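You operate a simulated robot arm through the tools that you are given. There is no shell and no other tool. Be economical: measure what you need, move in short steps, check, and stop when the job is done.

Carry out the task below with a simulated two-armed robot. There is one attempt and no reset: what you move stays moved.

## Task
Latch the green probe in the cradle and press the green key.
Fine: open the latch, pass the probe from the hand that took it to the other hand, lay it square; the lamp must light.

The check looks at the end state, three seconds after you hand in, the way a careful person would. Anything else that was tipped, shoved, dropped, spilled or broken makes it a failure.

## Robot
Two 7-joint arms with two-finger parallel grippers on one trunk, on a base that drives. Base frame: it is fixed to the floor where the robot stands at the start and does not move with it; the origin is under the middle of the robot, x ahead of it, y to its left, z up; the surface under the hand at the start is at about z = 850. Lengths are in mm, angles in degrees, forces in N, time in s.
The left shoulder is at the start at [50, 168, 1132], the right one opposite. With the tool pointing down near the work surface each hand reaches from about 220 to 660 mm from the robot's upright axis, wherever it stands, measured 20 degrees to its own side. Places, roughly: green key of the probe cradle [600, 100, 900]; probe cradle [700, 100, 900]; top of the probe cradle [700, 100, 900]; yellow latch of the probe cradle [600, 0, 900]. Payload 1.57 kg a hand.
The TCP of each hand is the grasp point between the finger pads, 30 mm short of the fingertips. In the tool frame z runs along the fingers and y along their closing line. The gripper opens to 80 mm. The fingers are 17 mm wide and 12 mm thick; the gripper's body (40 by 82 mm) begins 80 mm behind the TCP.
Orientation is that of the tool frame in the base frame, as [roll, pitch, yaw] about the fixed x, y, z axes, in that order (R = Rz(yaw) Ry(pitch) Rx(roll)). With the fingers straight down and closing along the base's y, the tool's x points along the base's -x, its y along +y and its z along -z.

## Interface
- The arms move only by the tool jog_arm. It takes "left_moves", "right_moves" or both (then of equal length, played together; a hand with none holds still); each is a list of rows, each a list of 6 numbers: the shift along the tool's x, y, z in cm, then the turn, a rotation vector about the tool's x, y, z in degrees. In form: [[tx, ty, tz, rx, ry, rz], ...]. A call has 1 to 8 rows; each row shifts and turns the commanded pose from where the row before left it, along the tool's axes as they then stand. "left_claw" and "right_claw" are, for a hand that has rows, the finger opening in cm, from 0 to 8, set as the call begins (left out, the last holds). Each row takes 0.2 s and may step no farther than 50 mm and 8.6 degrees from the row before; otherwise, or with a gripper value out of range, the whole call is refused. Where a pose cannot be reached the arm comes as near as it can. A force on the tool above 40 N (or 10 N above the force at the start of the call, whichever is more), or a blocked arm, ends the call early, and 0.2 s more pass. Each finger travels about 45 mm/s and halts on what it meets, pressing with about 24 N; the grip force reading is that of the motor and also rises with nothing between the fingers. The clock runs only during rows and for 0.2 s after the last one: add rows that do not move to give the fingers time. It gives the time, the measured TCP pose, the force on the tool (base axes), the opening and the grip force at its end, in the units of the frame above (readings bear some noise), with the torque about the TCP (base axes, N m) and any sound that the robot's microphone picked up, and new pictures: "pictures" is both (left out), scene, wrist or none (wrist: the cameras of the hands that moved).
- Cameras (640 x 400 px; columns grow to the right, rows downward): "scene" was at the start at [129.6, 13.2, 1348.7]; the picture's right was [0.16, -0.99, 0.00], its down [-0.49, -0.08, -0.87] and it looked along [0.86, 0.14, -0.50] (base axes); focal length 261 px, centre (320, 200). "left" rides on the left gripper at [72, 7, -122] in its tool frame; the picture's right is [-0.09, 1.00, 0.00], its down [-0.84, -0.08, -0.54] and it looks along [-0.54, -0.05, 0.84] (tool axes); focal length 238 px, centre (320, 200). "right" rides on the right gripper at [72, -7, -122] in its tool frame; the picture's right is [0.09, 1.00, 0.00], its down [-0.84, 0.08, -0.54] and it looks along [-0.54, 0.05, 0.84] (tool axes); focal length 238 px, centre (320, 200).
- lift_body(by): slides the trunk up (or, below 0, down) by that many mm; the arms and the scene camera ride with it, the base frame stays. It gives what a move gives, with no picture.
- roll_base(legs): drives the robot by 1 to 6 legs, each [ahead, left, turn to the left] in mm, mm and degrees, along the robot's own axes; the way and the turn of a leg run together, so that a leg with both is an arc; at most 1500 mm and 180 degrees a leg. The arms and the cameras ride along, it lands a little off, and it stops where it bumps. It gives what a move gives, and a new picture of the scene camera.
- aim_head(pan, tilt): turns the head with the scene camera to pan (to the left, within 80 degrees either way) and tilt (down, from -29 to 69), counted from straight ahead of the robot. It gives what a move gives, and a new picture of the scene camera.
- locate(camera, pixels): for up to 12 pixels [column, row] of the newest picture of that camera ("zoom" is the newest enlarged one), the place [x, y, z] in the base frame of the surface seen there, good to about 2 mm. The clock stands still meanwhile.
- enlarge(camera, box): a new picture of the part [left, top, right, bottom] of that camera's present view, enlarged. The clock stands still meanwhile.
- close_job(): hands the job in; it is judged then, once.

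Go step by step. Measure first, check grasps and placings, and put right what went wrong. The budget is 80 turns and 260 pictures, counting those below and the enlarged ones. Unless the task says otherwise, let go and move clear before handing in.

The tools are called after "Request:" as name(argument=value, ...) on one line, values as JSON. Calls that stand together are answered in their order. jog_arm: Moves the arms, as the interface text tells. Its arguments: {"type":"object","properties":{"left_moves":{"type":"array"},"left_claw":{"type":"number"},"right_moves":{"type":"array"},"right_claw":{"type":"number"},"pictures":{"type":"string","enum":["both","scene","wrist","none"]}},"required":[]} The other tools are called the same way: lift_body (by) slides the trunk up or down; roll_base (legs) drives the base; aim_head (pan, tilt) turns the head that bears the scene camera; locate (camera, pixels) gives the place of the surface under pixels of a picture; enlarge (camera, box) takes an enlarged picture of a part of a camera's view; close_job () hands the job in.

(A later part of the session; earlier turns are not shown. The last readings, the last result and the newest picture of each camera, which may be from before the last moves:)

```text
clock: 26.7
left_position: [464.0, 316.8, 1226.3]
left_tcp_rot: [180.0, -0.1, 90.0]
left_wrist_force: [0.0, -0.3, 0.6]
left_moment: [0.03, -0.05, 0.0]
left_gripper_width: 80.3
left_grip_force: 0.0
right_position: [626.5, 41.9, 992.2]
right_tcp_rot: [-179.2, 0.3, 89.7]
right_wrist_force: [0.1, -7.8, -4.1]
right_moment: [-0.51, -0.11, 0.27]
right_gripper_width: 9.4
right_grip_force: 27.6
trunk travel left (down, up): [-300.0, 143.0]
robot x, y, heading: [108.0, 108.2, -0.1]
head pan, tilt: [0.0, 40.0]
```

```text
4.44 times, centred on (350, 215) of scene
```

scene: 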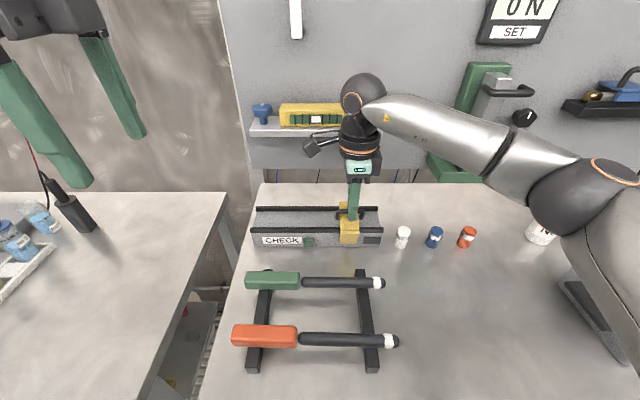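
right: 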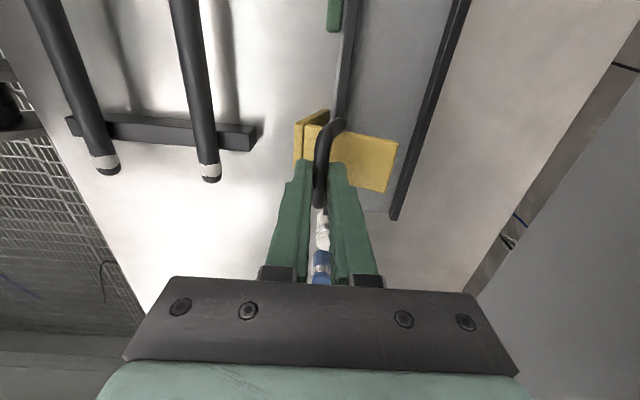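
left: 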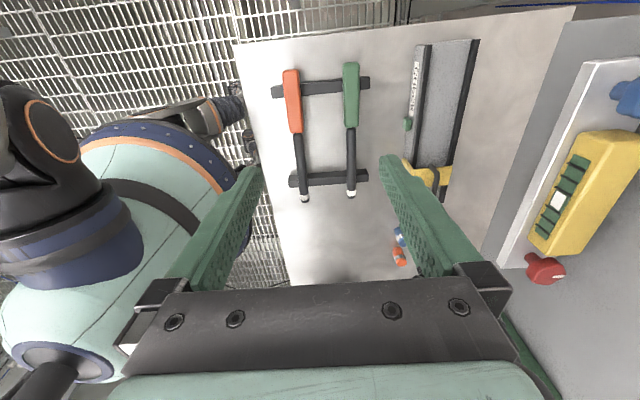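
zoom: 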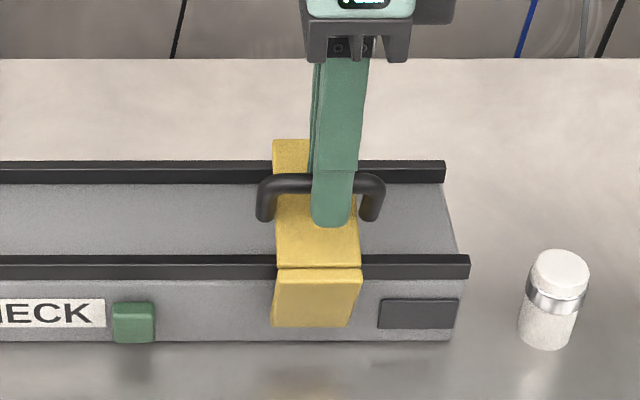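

The seam moved from zoom row 238 to 268, so the front tab is tilting as well: the true hinge lies lower. Measuring.

Request:
locate(camera="zoom", pixels=[[310, 322], [315, 300], [318, 275], [300, 255], [300, 215], [290, 145], [282, 170], [375, 185], [265, 185], [263, 215], [275, 322], [350, 322]])

Request:
enlarge(camera="right", box=[260, 80, 420, 220])

Request:
locate(camera="zoom", pixels=[[160, 160], [160, 250], [200, 140], [260, 150], [290, 185], [370, 230], [520, 270], [500, 400], [280, 160], [240, 280]])

```text
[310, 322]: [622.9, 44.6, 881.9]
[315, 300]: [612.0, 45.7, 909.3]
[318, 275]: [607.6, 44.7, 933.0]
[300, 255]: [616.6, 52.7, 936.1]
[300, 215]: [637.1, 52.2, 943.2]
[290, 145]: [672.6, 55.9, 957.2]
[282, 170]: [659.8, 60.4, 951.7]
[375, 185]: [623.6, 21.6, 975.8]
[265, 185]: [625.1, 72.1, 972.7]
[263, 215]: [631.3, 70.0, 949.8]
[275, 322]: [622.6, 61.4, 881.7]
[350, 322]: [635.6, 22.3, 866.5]
```

```text
2.86 times, centred on (340, 150) of right
```

zoom: 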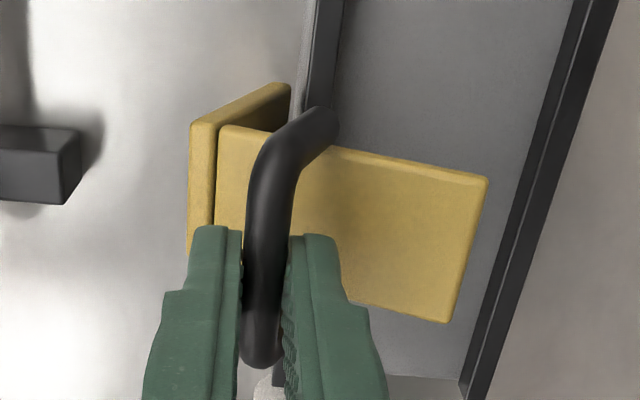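

```text
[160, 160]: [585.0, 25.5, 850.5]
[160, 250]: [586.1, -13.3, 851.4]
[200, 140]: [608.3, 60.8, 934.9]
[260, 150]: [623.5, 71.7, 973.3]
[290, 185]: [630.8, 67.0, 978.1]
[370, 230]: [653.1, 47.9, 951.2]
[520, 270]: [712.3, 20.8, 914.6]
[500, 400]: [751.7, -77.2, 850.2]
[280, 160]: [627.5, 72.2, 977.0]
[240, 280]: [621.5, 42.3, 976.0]
```

The L-shaped latch pivots at about (630, 876), opened ≈19° so far. I'll follow the larger arc (radius 100).

Request:
jog_arm(right_moves=[[0, -0.7, 0.03, 0, 0, 0], [0, -0.7, 0.07, 0, 0, 0], [0, -0.7, 0.12, 0, 0, 0], [0, -0.68, 0.17, 0, 0, 0], [0, -0.66, 0.22, 0, 0, 0], [0, -0.64, 0.25, 0, 0, 0], [0, 0, 0, 0, 0, 0]])

Request:
enlarge(camera="scene", box=[270, 170, 410, 290])

```text
clock: 28.3
left_position: [465.9, 317.9, 1225.6]
left_tcp_rot: [180.0, 0.0, 90.0]
left_wrist_force: [0.4, 0.8, 1.4]
left_moment: [-0.02, 0.01, 0.01]
left_gripper_width: 79.9
left_grip_force: 0.1
right_position: [584.7, 44.5, 982.0]
right_tcp_rot: [-179.1, 0.3, 89.8]
right_wrist_force: [4.6, -1.7, -8.2]
right_moment: [-0.37, -0.14, 0.45]
right_gripper_width: 9.7
right_grip_force: 27.6
trunk travel left (down, up): [-300.0, 143.0]
robot x, y, heading: [107.4, 110.8, -0.1]
head pan, tilt: [0.0, 40.0]
```

scene: 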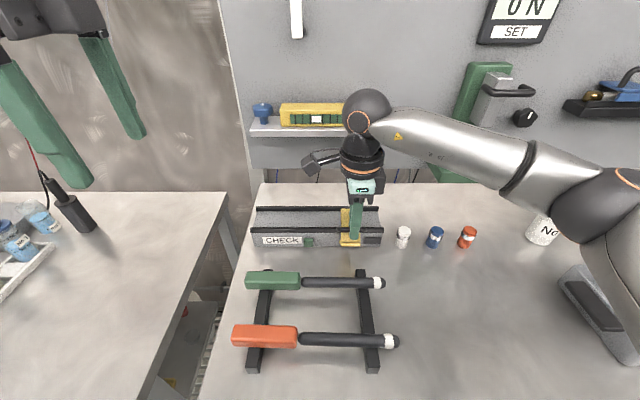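
right: 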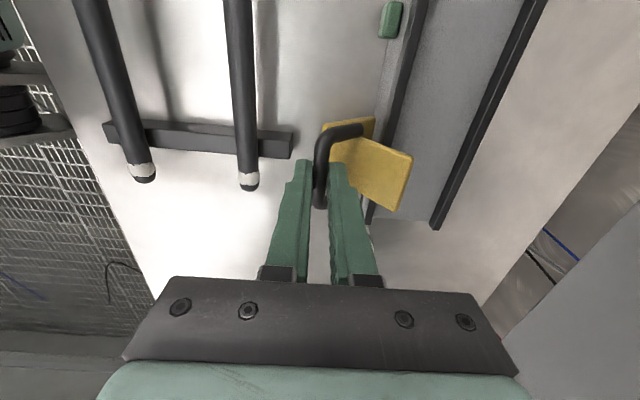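

```text
3.33 times, centred on (340, 230) of scene
```

zoom: 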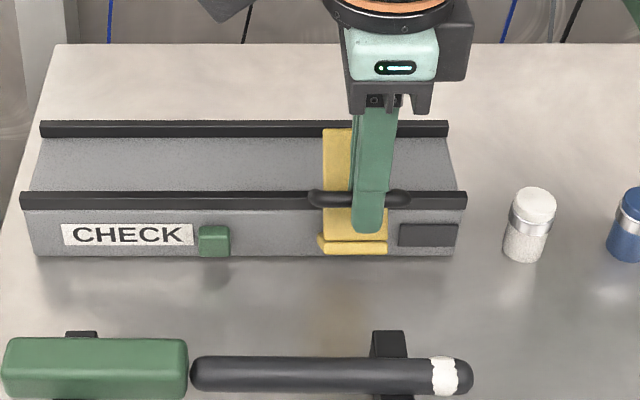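

About 45° open and force is small. Continuing to roughly 72°.

Request:
jog_arm(right_moves=[[0, -0.7, 0.35, 0, 0, 0], [0, -0.7, 0.42, 0, 0, 0], [0, -0.62, 0.5, 0, 0, 0], [0, -0.6, 0.52, 0, 0, 0], [0, -0.55, 0.55, 0, 0, 0], [0, -0.52, 0.58, 0, 0, 0], [0, 0, 0, 0, 0, 0]])

Request:
enlarge(camera="right", box=[240, 80, 440, 240])

```text
clock: 29.9
left_position: [466.8, 317.1, 1226.0]
left_tcp_rot: [-179.9, 0.0, 90.1]
left_wrist_force: [-0.3, -0.4, -0.6]
left_moment: [0.01, 0.01, -0.01]
left_gripper_width: 80.1
left_grip_force: 0.0
right_position: [553.7, 43.8, 957.2]
right_tcp_rot: [180.0, 0.2, 89.5]
right_wrist_force: [32.9, -1.6, 20.2]
right_moment: [-0.06, -0.62, 0.47]
right_gripper_width: 10.1
right_grip_force: 28.6
trunk travel left (down, up): [-300.0, 143.0]
robot x, y, heading: [110.6, 109.6, -0.2]
head pan, tilt: [0.0, 40.0]
```

scene: 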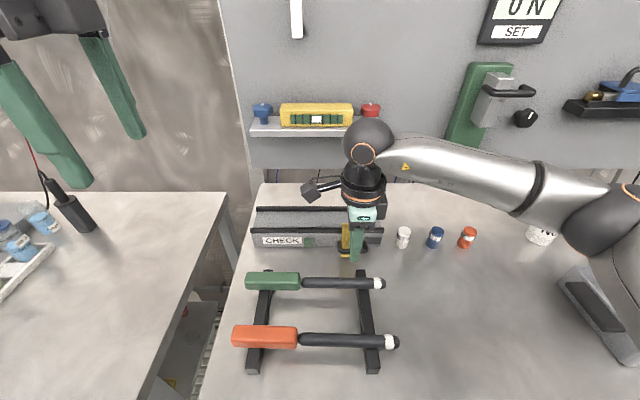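
right: 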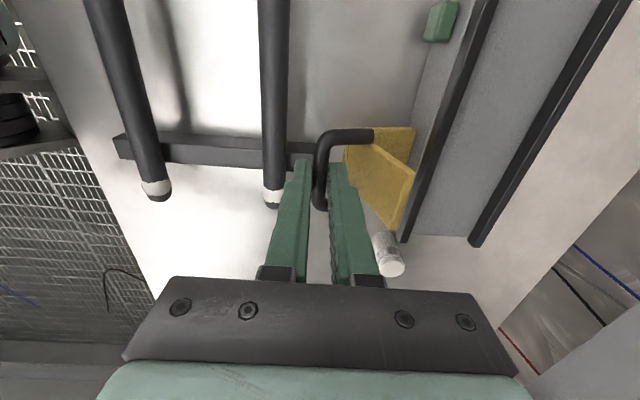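

```text
2.50 times, centred on (340, 160) of right
```

zoom: 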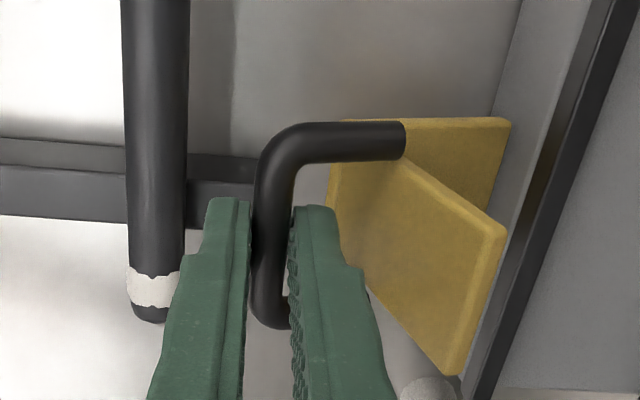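

There is a 33 N push-back: the latch has hit its stop. I'll back off a few mm, then release to see whether it stays.

Request:
jog_arm(right_moves=[[0, 0.3, -0.3, 0, 0, 0], [0, 0, 0, 0, 0, 0]], pictures="none")

Request:
jog_arm(right_moves=[[0, 0, 0, 0, 0, 0], [0, 0, 0, 0, 0, 0]], right_claw=2.2)

Request:
enlarge(camera="right", box=[240, 80, 440, 240])

```text
clock: 30.5
left_position: [466.4, 317.5, 1227.2]
left_tcp_rot: [-179.9, 0.0, 90.0]
left_wrist_force: [-0.3, -0.7, -0.7]
left_moment: [-0.04, 0.0, 0.04]
left_gripper_width: 80.1
left_grip_force: 0.1
right_position: [554.7, 44.1, 955.6]
right_tcp_rot: [-179.5, 0.4, 89.7]
right_wrist_force: [27.1, 1.7, 11.8]
right_moment: [0.45, -0.48, 0.49]
right_gripper_width: 9.8
right_grip_force: 28.1
trunk travel left (down, up): [-300.0, 143.0]
robot x, y, heading: [110.4, 110.8, -0.1]
head pan, tilt: [0.0, 40.0]
```

```text
clock: 31.1
left_position: [463.1, 317.0, 1226.5]
left_tcp_rot: [180.0, -0.1, 90.0]
left_wrist_force: [0.2, -0.4, 0.5]
left_moment: [0.02, -0.02, -0.02]
left_gripper_width: 79.9
left_grip_force: 0.0
right_position: [550.0, 43.3, 956.6]
right_tcp_rot: [-179.0, 0.5, 89.9]
right_wrist_force: [0.5, -0.5, 0.0]
right_moment: [0.0, -0.01, 0.01]
right_gripper_width: 22.1
right_grip_force: 0.1
trunk travel left (down, up): [-300.0, 143.0]
robot x, y, heading: [103.6, 110.0, -0.1]
head pan, tilt: [0.0, 40.0]
```

scene: 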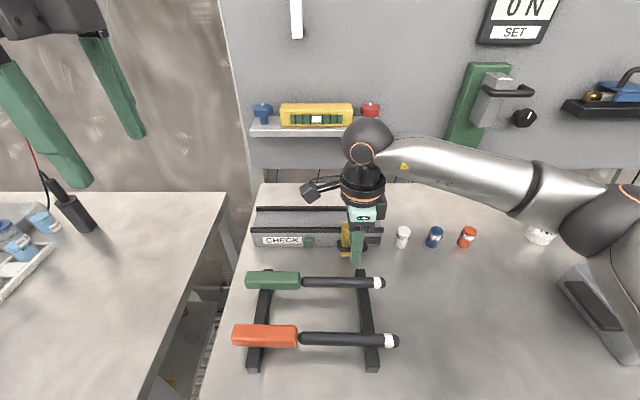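
right: 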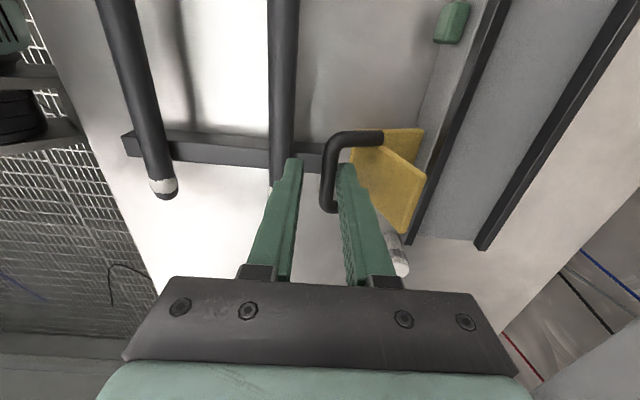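

```text
2.50 times, centred on (340, 160) of right
```

zoom: 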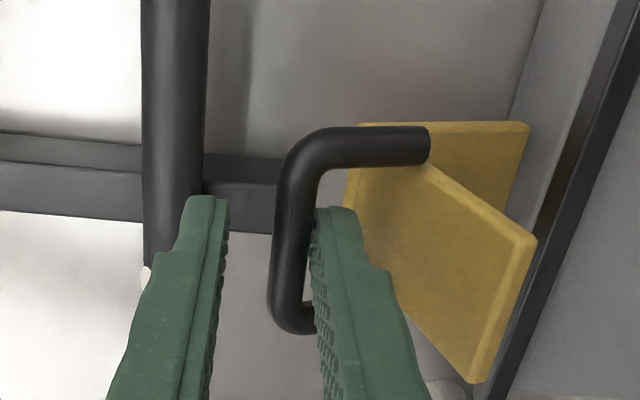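

The latch stays open by itself. Raising the hand straight up, clear of the loop.

Request:
jog_arm(right_moves=[[0, 0.3, 0, 0, 0, 0], [0, 0, -1.5, 0, 0, 0], [0, 0, -3, 0, 0, 0], [0, 0, -4, 0, 0, 0]])

Request:
enlarge(camera="right", box=[200, 0, 440, 200])

Request:
locate(camera="zoom", pixels=[[320, 200], [400, 200]])

Request:
enlarge(camera="scene", box=[230, 190, 410, 310])

```text
clock: 32.1
left_position: [464.3, 317.1, 1227.2]
left_tcp_rot: [179.9, 0.0, 90.0]
left_wrist_force: [0.2, 0.1, 0.2]
left_moment: [0.02, -0.04, -0.03]
left_gripper_width: 79.8
left_grip_force: 0.0
right_position: [555.0, 45.8, 1041.2]
right_tcp_rot: [-179.0, 0.4, 89.8]
right_wrist_force: [-0.6, -0.6, 0.1]
right_moment: [-0.01, -0.03, 0.02]
right_gripper_width: 21.8
right_grip_force: 0.1
trunk travel left (down, up): [-300.0, 143.0]
robot x, y, heading: [109.9, 109.6, 0.0]
head pan, tilt: [0.0, 40.0]
```

scene: 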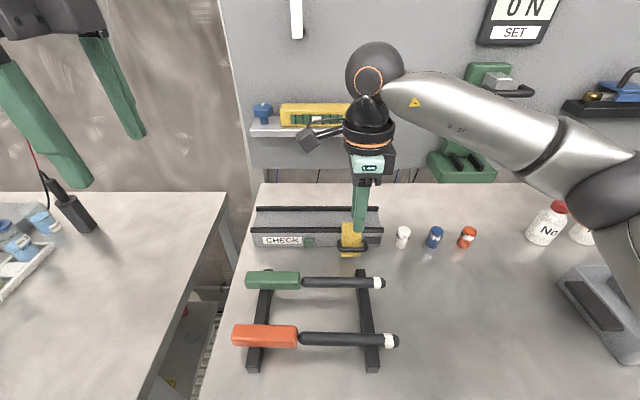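
right: 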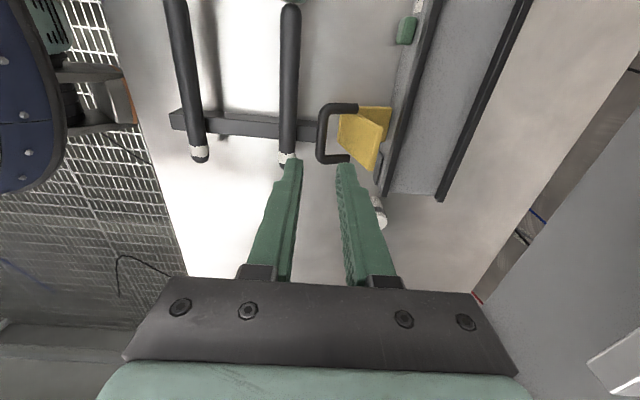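

```text
2.00 times, centred on (320, 100) of right
```

zoom: 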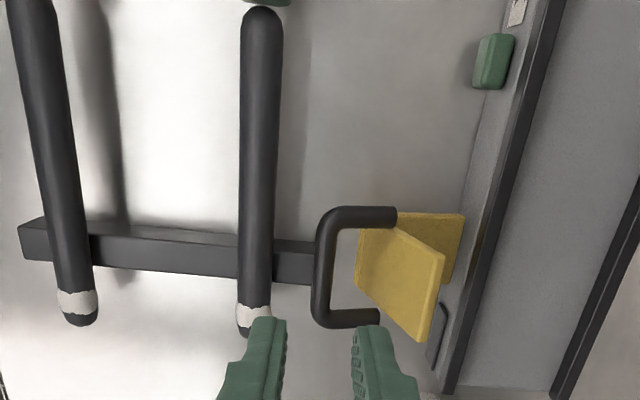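

```text
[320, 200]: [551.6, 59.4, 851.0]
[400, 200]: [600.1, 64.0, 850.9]
```

```text
3.33 times, centred on (320, 250) of scene
```

zoom: 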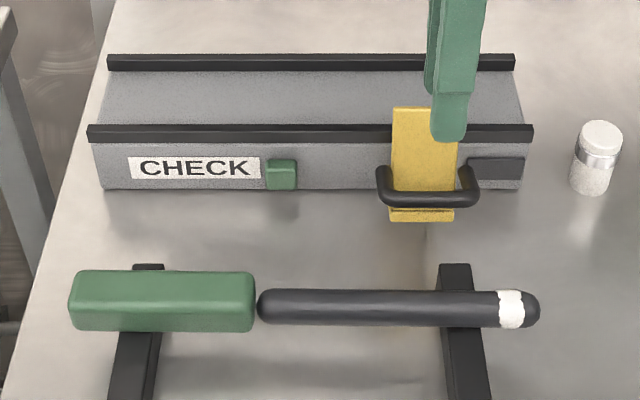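

The latch is open and stable. Now I'll measure the probe, posts and open loop for the grasp.

Request:
locate(camera="zoom", pixels=[[350, 294], [350, 305], [350, 322], [160, 274], [160, 290], [160, 303], [160, 327], [74, 300], [250, 300], [538, 308], [427, 198], [453, 268]])

Request:
enlarge(camera="left", box=[200, 60, 480, 260])

```text
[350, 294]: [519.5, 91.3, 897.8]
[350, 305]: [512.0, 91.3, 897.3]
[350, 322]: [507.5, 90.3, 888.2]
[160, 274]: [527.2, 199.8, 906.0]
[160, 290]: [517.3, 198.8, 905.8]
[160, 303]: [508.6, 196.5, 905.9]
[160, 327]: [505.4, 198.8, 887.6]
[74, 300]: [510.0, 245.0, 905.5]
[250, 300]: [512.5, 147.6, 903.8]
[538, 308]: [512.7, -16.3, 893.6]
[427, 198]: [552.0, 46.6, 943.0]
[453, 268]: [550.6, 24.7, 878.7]
```

```text
2.00 times, centred on (340, 160) of left
```

zoom: 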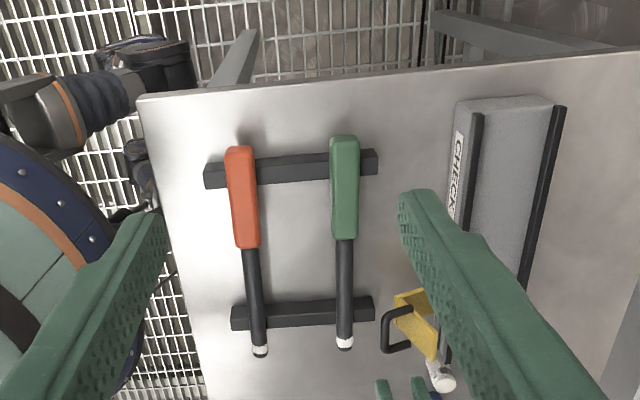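

Probe: handle x 504–528, y 147–246, top z 906; barrel centre x≈515, top 898. Plan: right takes the barrel at y≈110 tilted outward, and left (turned to yaw −90, tilted outward) takes the handle at y≈225. I'll move right above the barrel while rotating the left.

Request:
jog_arm(right_moves=[[0, -0.98, 0, 0, 6.25, 0], [0, -0.98, 0, 0, 6.25, 0], [0, -0.98, 0, 0, 6.25, 0], [0, -0.98, 0, 0, 6.25, 0], [0.88, 0, 3.1, 0, 0, 0], [0.88, 0, 3.1, 0, 0, 0], [0.88, 0, 3.1, 0, 0, 0], [0, 0, 0, 0, 0, 0]], left_moves=[[0, 0, 0, 0, 0, -8.2], [0, 0, 0, 0, 0, -8.2], [0, 0, 0, 0, 0, -8.2], [0, 0, 0, 0, 0, -8.2], [0, 0, 0, 0, 0, -8.2], [0, 0, 0, 0, 0, -8.2], [0, 0, 0, 0, 0, -8.2], [0, 0, 0, 0, 0, -8.2]], right_claw=3.5)

Request:
enlarge(camera="right", box=[220, 40, 420, 240])

```text
clock: 33.9
left_position: [463.8, 316.6, 1224.8]
left_tcp_rot: [180.0, 0.2, 155.8]
left_wrist_force: [0.0, 0.2, 0.4]
left_moment: [-0.02, -0.02, 0.03]
left_gripper_width: 80.0
left_grip_force: 0.0
right_position: [516.2, 108.7, 967.9]
right_tcp_rot: [-178.9, -24.6, 89.4]
right_wrist_force: [-0.2, 0.5, 0.1]
right_moment: [0.01, -0.01, 0.0]
right_gripper_width: 34.9
right_grip_force: 0.1
trunk travel left (down, up): [-300.0, 143.0]
robot x, y, heading: [111.0, 111.8, -0.1]
head pan, tilt: [0.0, 40.0]
```

scene: 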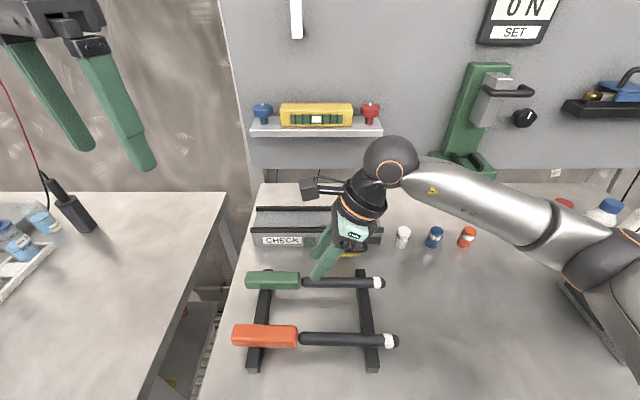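
right: 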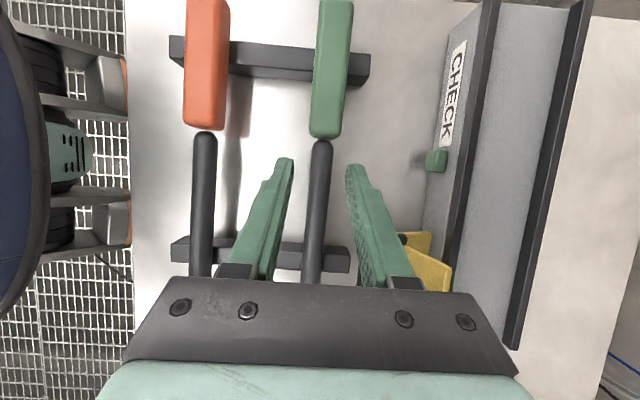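
left: 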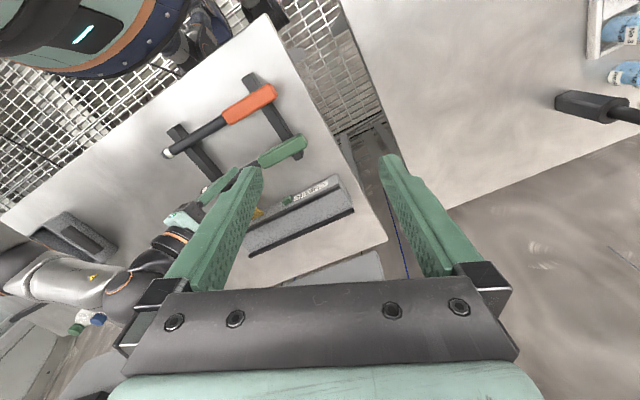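

```text
2.00 times, centred on (320, 140) of right
```

zoom: 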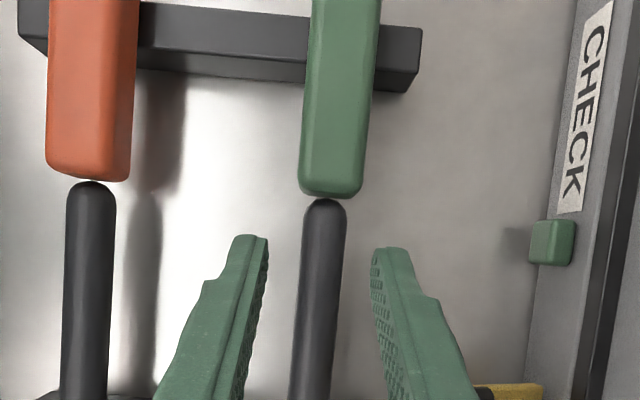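

The right hand straddles the barrel nicely. Descending to z≈894 while the left continues turning.

Request:
jog_arm(right_moves=[[-0.52, 0, 1.13, 0, 0, 0], [-0.52, 0, 1.13, 0, 0, 0], [-0.52, 0, 1.13, 0, 0, 0], [-0.52, 0, 1.13, 0, 0, 0], [-0.52, 0, 1.13, 0, 0, 0], [-0.5, 0, 1.08, 0, 0, 0], [0, 0, 0, 0, 0, 0], [0, 0, 0, 0, 0, 0]], left_moves=[[0, 0, 0, 0, 0, -8.2], [0, 0, 0, 0, 0, -8.2], [0, 0, 0, 0, 0, -8.2], [0, 0, 0, 0, 0, -8.2], [0, 0, 0, 0, 0, -8.2], [0, 0, 0, 0, 0, -8.2], [0, 0, 0, 0, 0, -8.2], [0, 0, 0, 0, 0, -8.2]])

Request:
enlarge(camera="right", box=[220, 40, 420, 240])

Request:
enlarge(camera="scene", box=[230, 190, 410, 310])

```text
clock: 35.7
left_position: [464.4, 318.8, 1225.5]
left_tcp_rot: [-179.9, 0.0, -138.8]
left_wrist_force: [0.0, -0.1, 0.3]
left_moment: [-0.01, -0.02, 0.02]
left_gripper_width: 79.8
left_grip_force: 0.0
right_position: [514.3, 105.9, 895.0]
right_tcp_rot: [-178.9, -24.6, 89.3]
right_wrist_force: [0.1, -0.4, 0.3]
right_moment: [-0.01, 0.02, 0.0]
right_gripper_width: 34.9
right_grip_force: 0.0
trunk travel left (down, up): [-300.0, 143.0]
robot x, y, heading: [110.0, 108.8, -0.1]
head pan, tilt: [0.0, 40.0]
```

scene: 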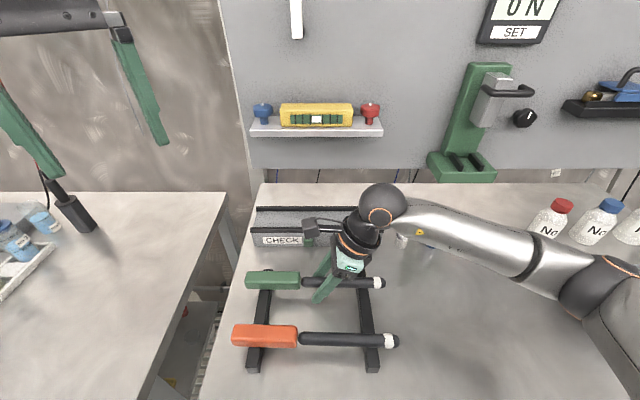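
right: 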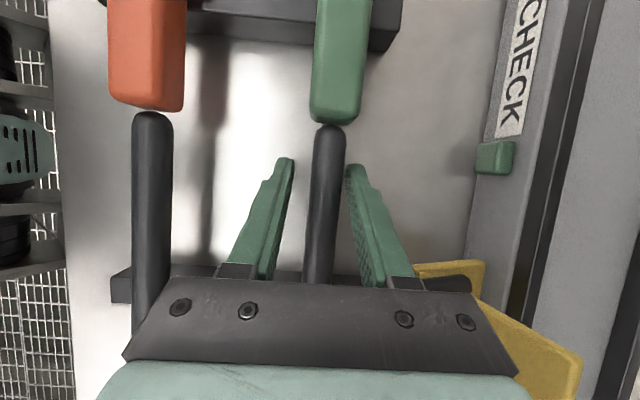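
left: 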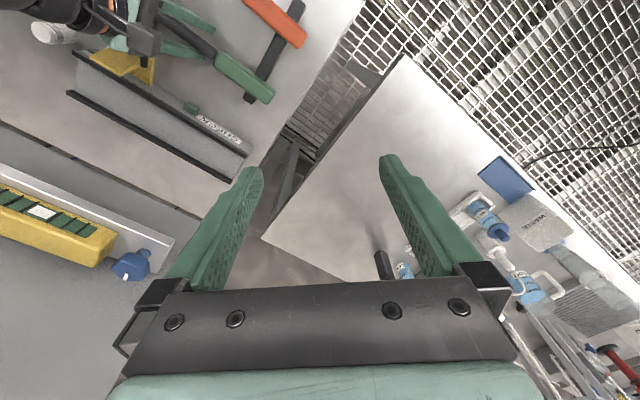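

```text
2.00 times, centred on (320, 140) of right
```

zoom: 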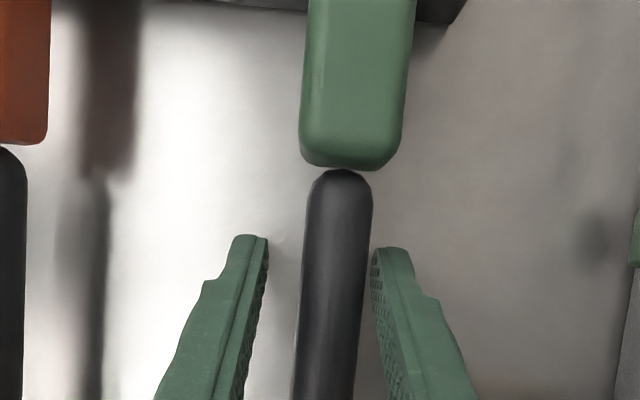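

```text
3.33 times, centred on (320, 250) of scene
```

zoom: 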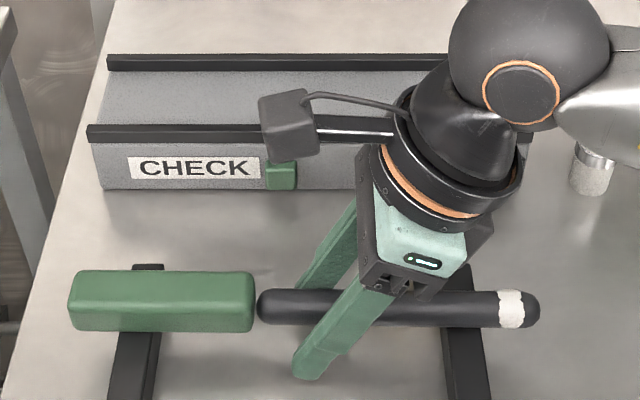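

Barrel is between the fingers, slightly toward the +x one. Shifting 2 mm and closing, while the left finishes its turn.

Request:
jog_arm(right_moves=[[0, 0.25, 0, 0, 0, 0], [0, 0, 0, 0, 0, 0], [0, 0, 0, 0, 0, 0], [0, 0, 0, 0, 0, 0], [0, 0, 0, 0, 0, 0], [0, 0, 0, 0, 0, 0]], left_moves=[[0, 0, 0, 0, 0, -8.2], [0, 0, 0, 0, 0, -8.2], [0, 0, 0, 0, 0, -8.2], [0, 0, 0, 0, 0, -8.2], [0, 0, 0, 0, 0, -8.2], [0, 0, 0, 0, 0, -8.2]], right_claw=0, pictures="none")

Request:
jog_arm(right_moves=[[0.42, 0, -0.91, 0, 0, 0], [0.42, 0, -0.91, 0, 0, 0], [0, 0, 0, 0, 0, 0]])

Request:
enlarge(camera="scene", box=[230, 190, 410, 310])

```text
clock: 37.1
left_position: [463.5, 318.0, 1227.8]
left_tcp_rot: [-179.9, 0.0, -89.4]
left_wrist_force: [0.3, -0.2, 0.0]
left_moment: [-0.01, -0.04, 0.02]
left_gripper_width: 79.9
left_grip_force: 0.0
right_position: [516.3, 107.4, 895.7]
right_tcp_rot: [-179.0, -24.6, 89.4]
right_wrist_force: [-0.2, 0.2, 0.3]
right_moment: [-0.08, 0.0, -0.03]
right_gripper_width: 19.9
right_grip_force: 24.3
trunk travel left (down, up): [-300.0, 143.0]
robot x, y, heading: [109.7, 111.7, -0.1]
head pan, tilt: [0.0, 40.0]
```

```text
clock: 37.9
left_position: [464.2, 317.0, 1227.0]
left_tcp_rot: [-179.9, 0.0, -89.6]
left_wrist_force: [-0.5, 0.1, -0.4]
left_moment: [0.0, 0.0, -0.01]
left_gripper_width: 79.7
left_grip_force: 0.0
right_position: [516.7, 108.1, 914.9]
right_tcp_rot: [-179.0, -24.5, 89.5]
right_wrist_force: [0.1, 1.1, -2.2]
right_moment: [-0.07, -0.03, -0.01]
right_gripper_width: 19.8
right_grip_force: 24.2
trunk travel left (down, up): [-300.0, 143.0]
robot x, y, heading: [106.7, 108.9, 0.0]
head pan, tilt: [0.0, 40.0]
```

scene: 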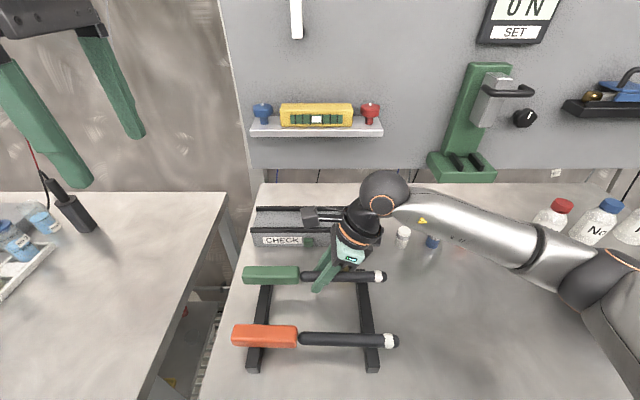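
right: 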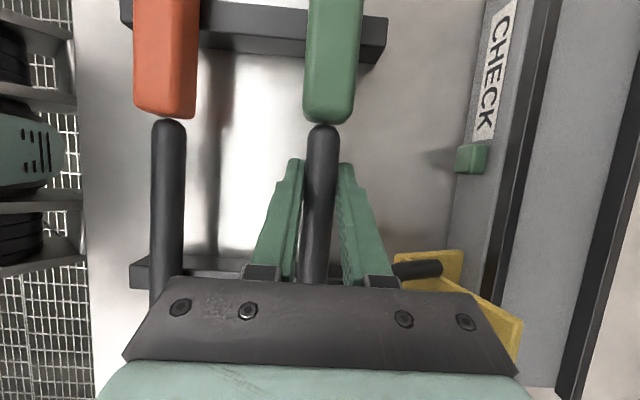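

```text
3.33 times, centred on (320, 250) of scene
```

zoom: 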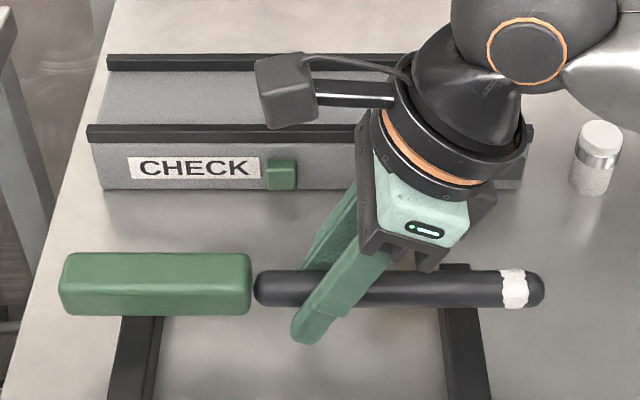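

The probe lifted level at (516.5, 108), about 2 N. Raising it ~95 mm more while tilting the left hand outward and bringing it to a pregrasp above the handle.

Request:
jog_arm(right_moves=[[0.99, 0, -2.16, 0, 0, 0], [0.99, 0, -2.16, 0, 0, 0], [0.99, 0, -2.16, 0, 0, 0], [0.99, 0, -2.16, 0, 0, 0], [0, 0, 0, 0, 0, 0], [0, 0, 0, 0, 0, 0], [0, 0, 0, 0, 0, 0], [0, 0, 0, 0, 0, 0]], left_moves=[[0, 0, 0, 0, 6.25, 0], [0, 0, 0, 0, 6.25, 0], [0, 0, 0, 0, 6.25, 0], [0, 0, 0, 0, 6.25, 0], [0.68, -1.33, 3.82, 0, 0, 0], [0.68, -1.33, 3.82, 0, 0, 0], [0.68, -1.33, 3.82, 0, 0, 0], [0.68, -1.33, 3.82, 0, 0, 0]], left_claw=5.5)

Request:
enlarge(camera="scene", box=[170, 90, 430, 290])

Request:
enlarge(camera="left", box=[200, 40, 440, 260])

```text
clock: 39.7
left_position: [518.0, 226.8, 1100.9]
left_tcp_rot: [-179.9, -25.0, -89.6]
left_wrist_force: [-0.4, 0.2, -0.5]
left_moment: [-0.01, 0.01, 0.05]
left_gripper_width: 55.0
left_grip_force: 0.1
right_position: [517.4, 106.6, 1010.3]
right_tcp_rot: [-178.9, -24.5, 89.3]
right_wrist_force: [-0.1, -0.6, -1.5]
right_moment: [-0.02, 0.03, -0.03]
right_gripper_width: 19.4
right_grip_force: 23.6
trunk travel left (down, up): [-300.0, 143.0]
robot x, y, heading: [108.1, 109.0, -0.1]
head pan, tilt: [0.0, 40.0]
```

scene: 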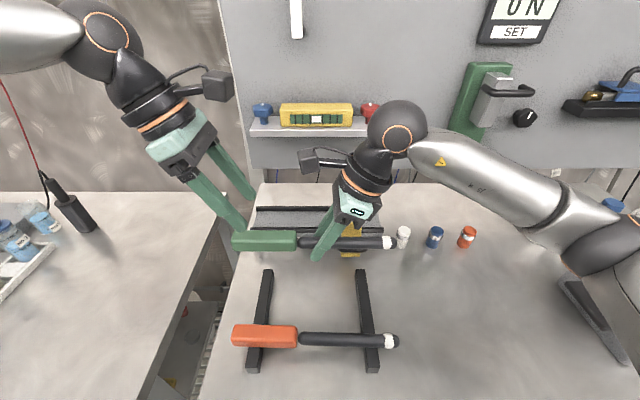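
right: 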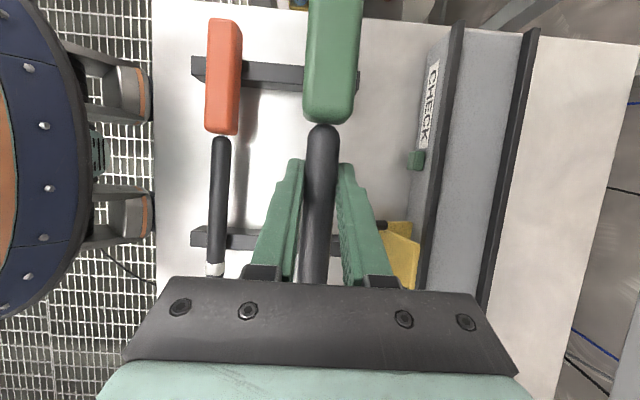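
left: 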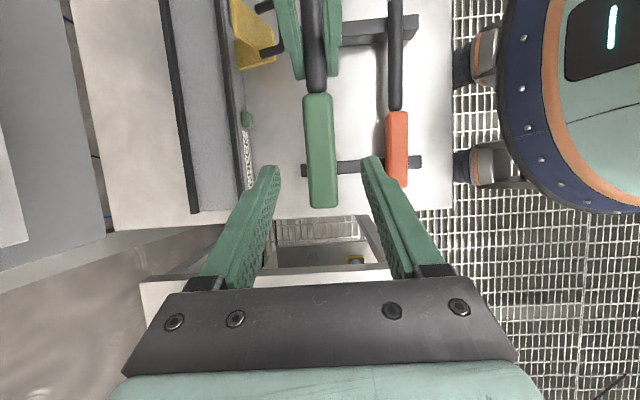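

```text
2.00 times, centred on (300, 190) of scene
```

zoom: 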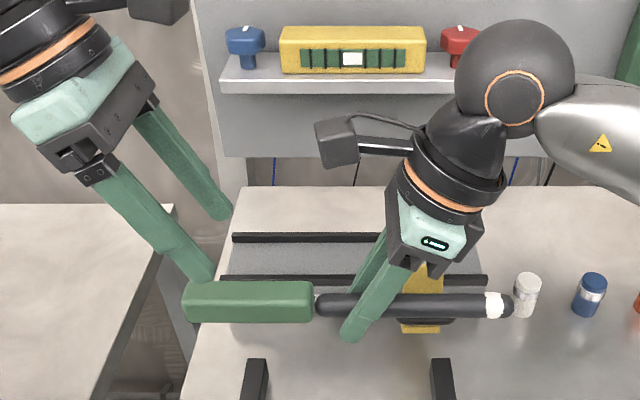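

```text
1.82 times, centred on (320, 150) of left
```

zoom: 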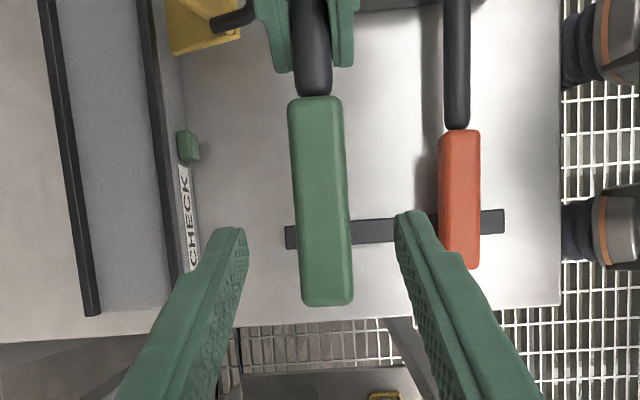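

Both hands are well placed and the probe is level. I'll measure the handle's true position from the left zoom.

Request:
locate(camera="zoom", pixels=[[318, 110], [325, 200], [330, 290], [300, 200], [344, 200], [327, 298], [315, 60]])

```text
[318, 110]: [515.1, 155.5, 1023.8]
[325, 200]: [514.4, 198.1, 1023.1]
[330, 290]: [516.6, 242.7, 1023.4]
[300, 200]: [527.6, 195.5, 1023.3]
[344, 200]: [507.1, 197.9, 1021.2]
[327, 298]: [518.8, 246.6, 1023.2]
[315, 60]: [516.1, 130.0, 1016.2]
```

Handle top z 1023, centre x 517, y 150–248, level. Lowering the left hand onto it at y≈230, z≈1031.

Request:
jog_arm(left_moves=[[-0.81, 0.02, 1.55, 0, 0, 0], [-0.81, 0.02, 1.55, 0, 0, 0], [-0.81, 0.02, 1.55, 0, 0, 0], [-0.81, 0.02, 1.55, 0, 0, 0], [0, 0, 0, 0, 0, 0]])

Request:
enlarge(camera="left", box=[200, 40, 440, 260])

Request:
enlarge(camera="scene", box=[170, 90, 430, 290])

```text
clock: 40.9
left_position: [516.3, 230.2, 1027.3]
left_tcp_rot: [-179.8, -25.0, -89.6]
left_wrist_force: [-0.7, -0.2, -0.3]
left_moment: [0.02, -0.04, -0.03]
left_gripper_width: 55.1
left_grip_force: 0.1
right_position: [517.7, 107.2, 1009.3]
right_tcp_rot: [-179.0, -24.6, 89.3]
right_wrist_force: [0.7, -0.4, -2.2]
right_moment: [-0.03, -0.01, -0.02]
right_gripper_width: 19.8
right_grip_force: 23.8
trunk travel left (down, up): [-300.0, 143.0]
robot x, y, heading: [106.9, 110.9, -0.1]
head pan, tilt: [0.0, 40.0]
```

scene: 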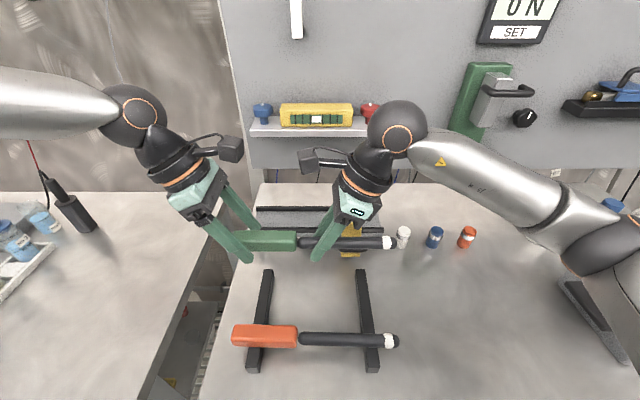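
left: 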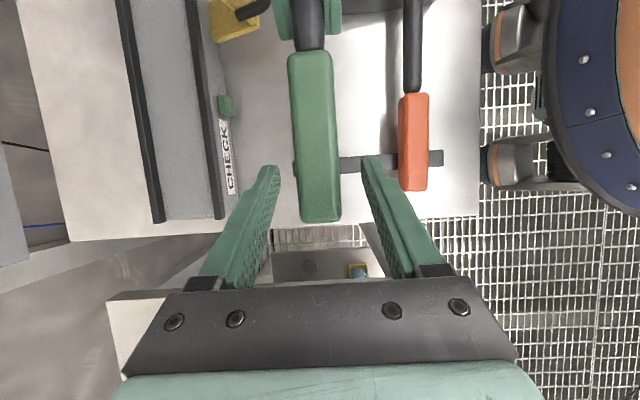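

```text
1.82 times, centred on (320, 150) of left
```

zoom: 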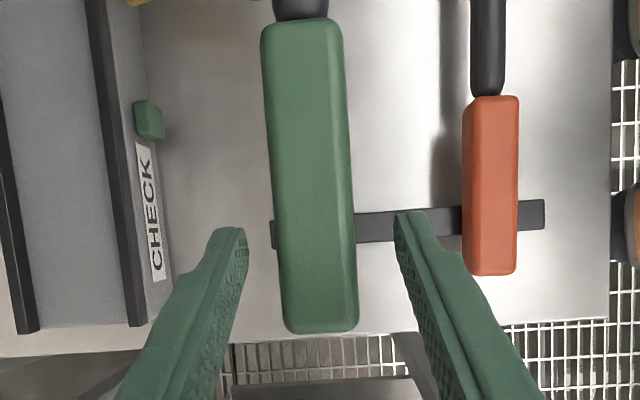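

```text
2.00 times, centred on (300, 190) of scene
```

zoom: 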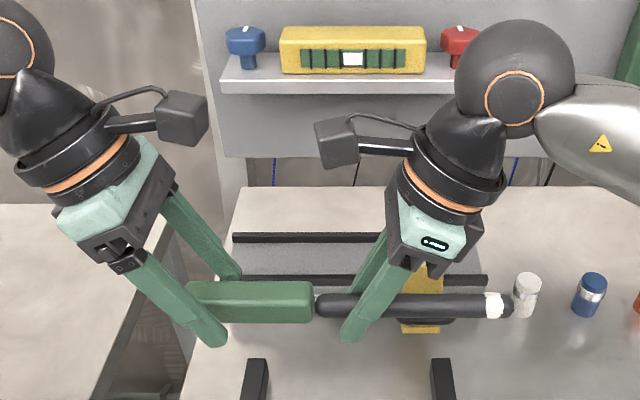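

Aligned. Raising the left 3 mm and closing it on the handle.

Request:
jog_arm(left_moves=[[0.13, 0, -0.27, 0, 0, 0], [0, 0, 0, 0, 0, 0], [0, 0, 0, 0, 0, 0], [0, 0, 0, 0, 0, 0]], left_claw=0, pictures="scene")

```text
clock: 41.9
left_position: [516.9, 229.6, 1031.8]
left_tcp_rot: [-179.9, -25.1, -89.5]
left_wrist_force: [1.5, 0.8, -0.6]
left_moment: [0.1, 0.13, -0.07]
left_gripper_width: 27.6
left_grip_force: 24.2
right_position: [515.9, 107.8, 1010.0]
right_tcp_rot: [-179.1, -24.5, 89.4]
right_wrist_force: [-1.8, -0.1, -0.3]
right_moment: [0.07, -0.16, 0.22]
right_gripper_width: 19.8
right_grip_force: 23.8
trunk travel left (down, up): [-300.0, 143.0]
robot x, y, heading: [111.5, 111.3, 0.2]
head pan, tilt: [0.0, 40.0]
```

scene: 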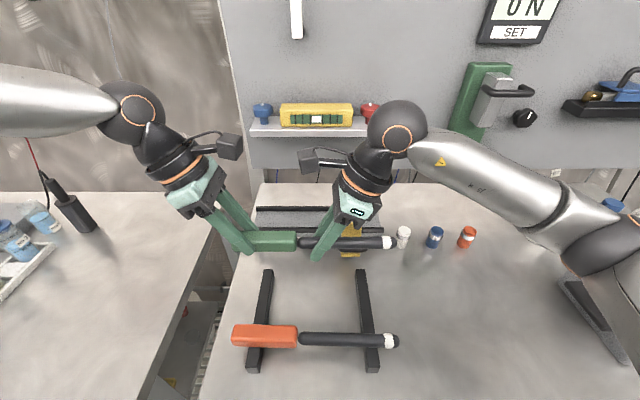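

Left holds the handle (27.6 mm, 24 N). Releasing the right and backing it off along its axis.

Request:
jog_arm(right_moves=[[0, 0, 0, 0, 0, 0], [0, 0, 0, 0, 0, 0]], right_claw=4, pictures="none")

Request:
jog_arm(right_moves=[[0, 0, -3, 0, 0, 0], [0, 0, -4, 0, 0, 0], [0, 0, -4, 0, 0, 0], [0, 0, 0, 0, 0, 0]])

Request:
enlarge(camera="scene", box=[170, 150, 430, 310])

Request:
locate(camera="zoom", pixels=[[220, 220], [280, 220], [295, 220], [360, 225], [400, 228], [450, 228], [490, 228]])

```text
clock: 42.5
left_position: [516.5, 230.3, 1032.4]
left_tcp_rot: [179.9, -24.9, -89.5]
left_wrist_force: [0.0, -1.0, -0.1]
left_moment: [0.15, -0.01, 0.0]
left_gripper_width: 27.7
left_grip_force: 24.5
right_position: [517.9, 107.4, 1010.3]
right_tcp_rot: [-179.0, -24.6, 89.3]
right_wrist_force: [-0.3, 0.7, -0.7]
right_moment: [0.02, -0.01, -0.03]
right_gripper_width: 40.1
right_grip_force: 0.1
trunk travel left (down, up): [-300.0, 143.0]
robot x, y, heading: [109.8, 108.3, -0.1]
head pan, tilt: [0.0, 40.0]
```

```text
clock: 43.5
left_position: [517.3, 230.1, 1032.3]
left_tcp_rot: [-180.0, -25.0, -89.6]
left_wrist_force: [0.4, 0.2, -0.2]
left_moment: [0.14, 0.0, 0.0]
left_gripper_width: 27.5
left_grip_force: 23.4
right_position: [520.7, 61.9, 1107.9]
right_tcp_rot: [-179.0, -24.6, 89.4]
right_wrist_force: [-0.5, 0.7, -0.3]
right_moment: [0.03, 0.03, 0.0]
right_gripper_width: 40.1
right_grip_force: 0.1
trunk travel left (down, up): [-300.0, 143.0]
robot x, y, heading: [107.4, 111.2, 0.0]
head pan, tilt: [0.0, 40.0]
```

scene: 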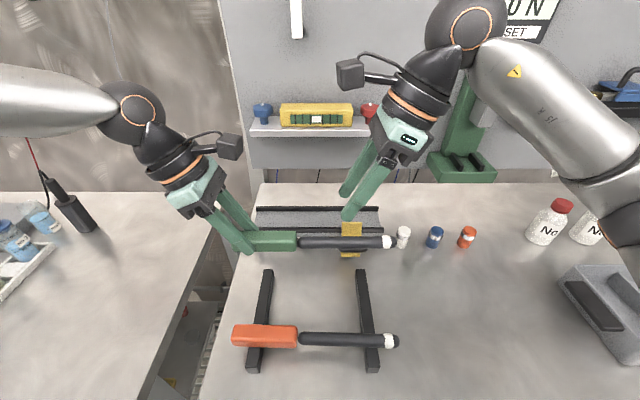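
right: 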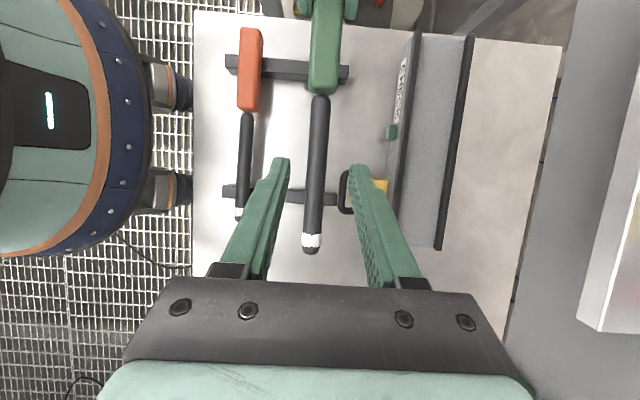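

```text
2.46 times, centred on (300, 230) of scene
```

zoom: 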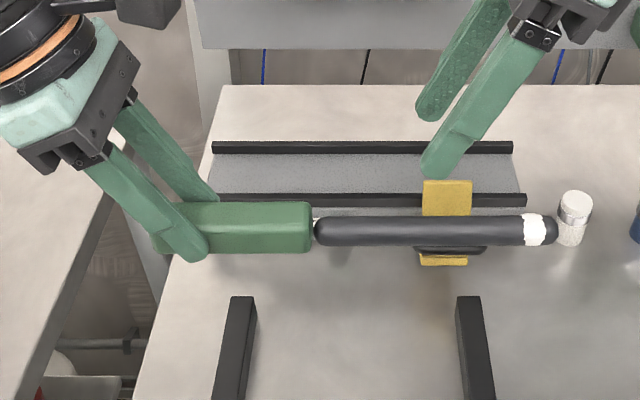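

```text
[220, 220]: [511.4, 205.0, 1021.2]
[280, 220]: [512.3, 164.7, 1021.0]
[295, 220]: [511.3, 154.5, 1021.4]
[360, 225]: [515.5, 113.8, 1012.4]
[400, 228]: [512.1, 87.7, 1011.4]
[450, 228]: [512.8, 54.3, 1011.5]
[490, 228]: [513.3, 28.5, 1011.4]
```

The probe hangs level and square in the left hand. Measuring the channel rails for the exact centre line.

Request:
locate(camera="zoom", pixels=[[300, 143], [300, 150], [300, 157], [300, 185], [300, 191], [300, 195], [300, 200], [212, 148], [215, 178], [520, 178], [512, 147], [520, 200]])

Request:
enlarge(camera="right", box=[340, 20, 500, 260])

Request:
locate(camera="zoom", pixels=[[250, 200], [275, 200], [290, 200], [310, 200], [400, 200], [420, 200], [432, 200], [440, 200]])

```text
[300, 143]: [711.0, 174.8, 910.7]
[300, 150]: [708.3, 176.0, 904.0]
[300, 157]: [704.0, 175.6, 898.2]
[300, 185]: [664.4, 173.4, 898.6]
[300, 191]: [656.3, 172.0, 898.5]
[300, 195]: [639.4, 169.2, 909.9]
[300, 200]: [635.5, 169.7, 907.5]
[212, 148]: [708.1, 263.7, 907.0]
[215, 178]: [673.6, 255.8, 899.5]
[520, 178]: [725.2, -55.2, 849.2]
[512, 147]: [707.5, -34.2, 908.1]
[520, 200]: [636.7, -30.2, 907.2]
```

```text
1.67 times, centred on (420, 140) of right
```

zoom: 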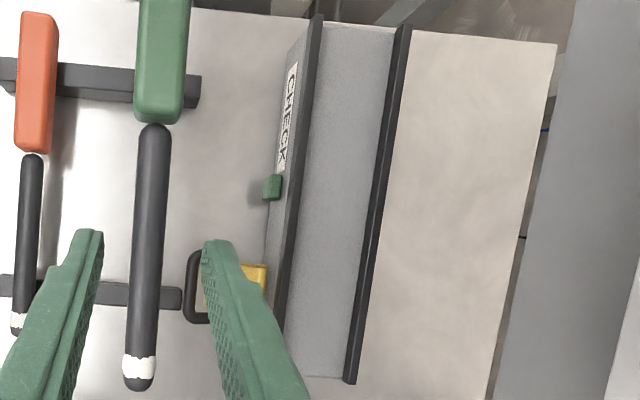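

```text
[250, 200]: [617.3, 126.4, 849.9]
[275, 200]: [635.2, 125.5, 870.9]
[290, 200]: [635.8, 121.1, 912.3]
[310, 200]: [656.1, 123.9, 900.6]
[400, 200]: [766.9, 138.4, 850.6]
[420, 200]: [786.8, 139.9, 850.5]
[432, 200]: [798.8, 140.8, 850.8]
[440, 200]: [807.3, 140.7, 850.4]
```

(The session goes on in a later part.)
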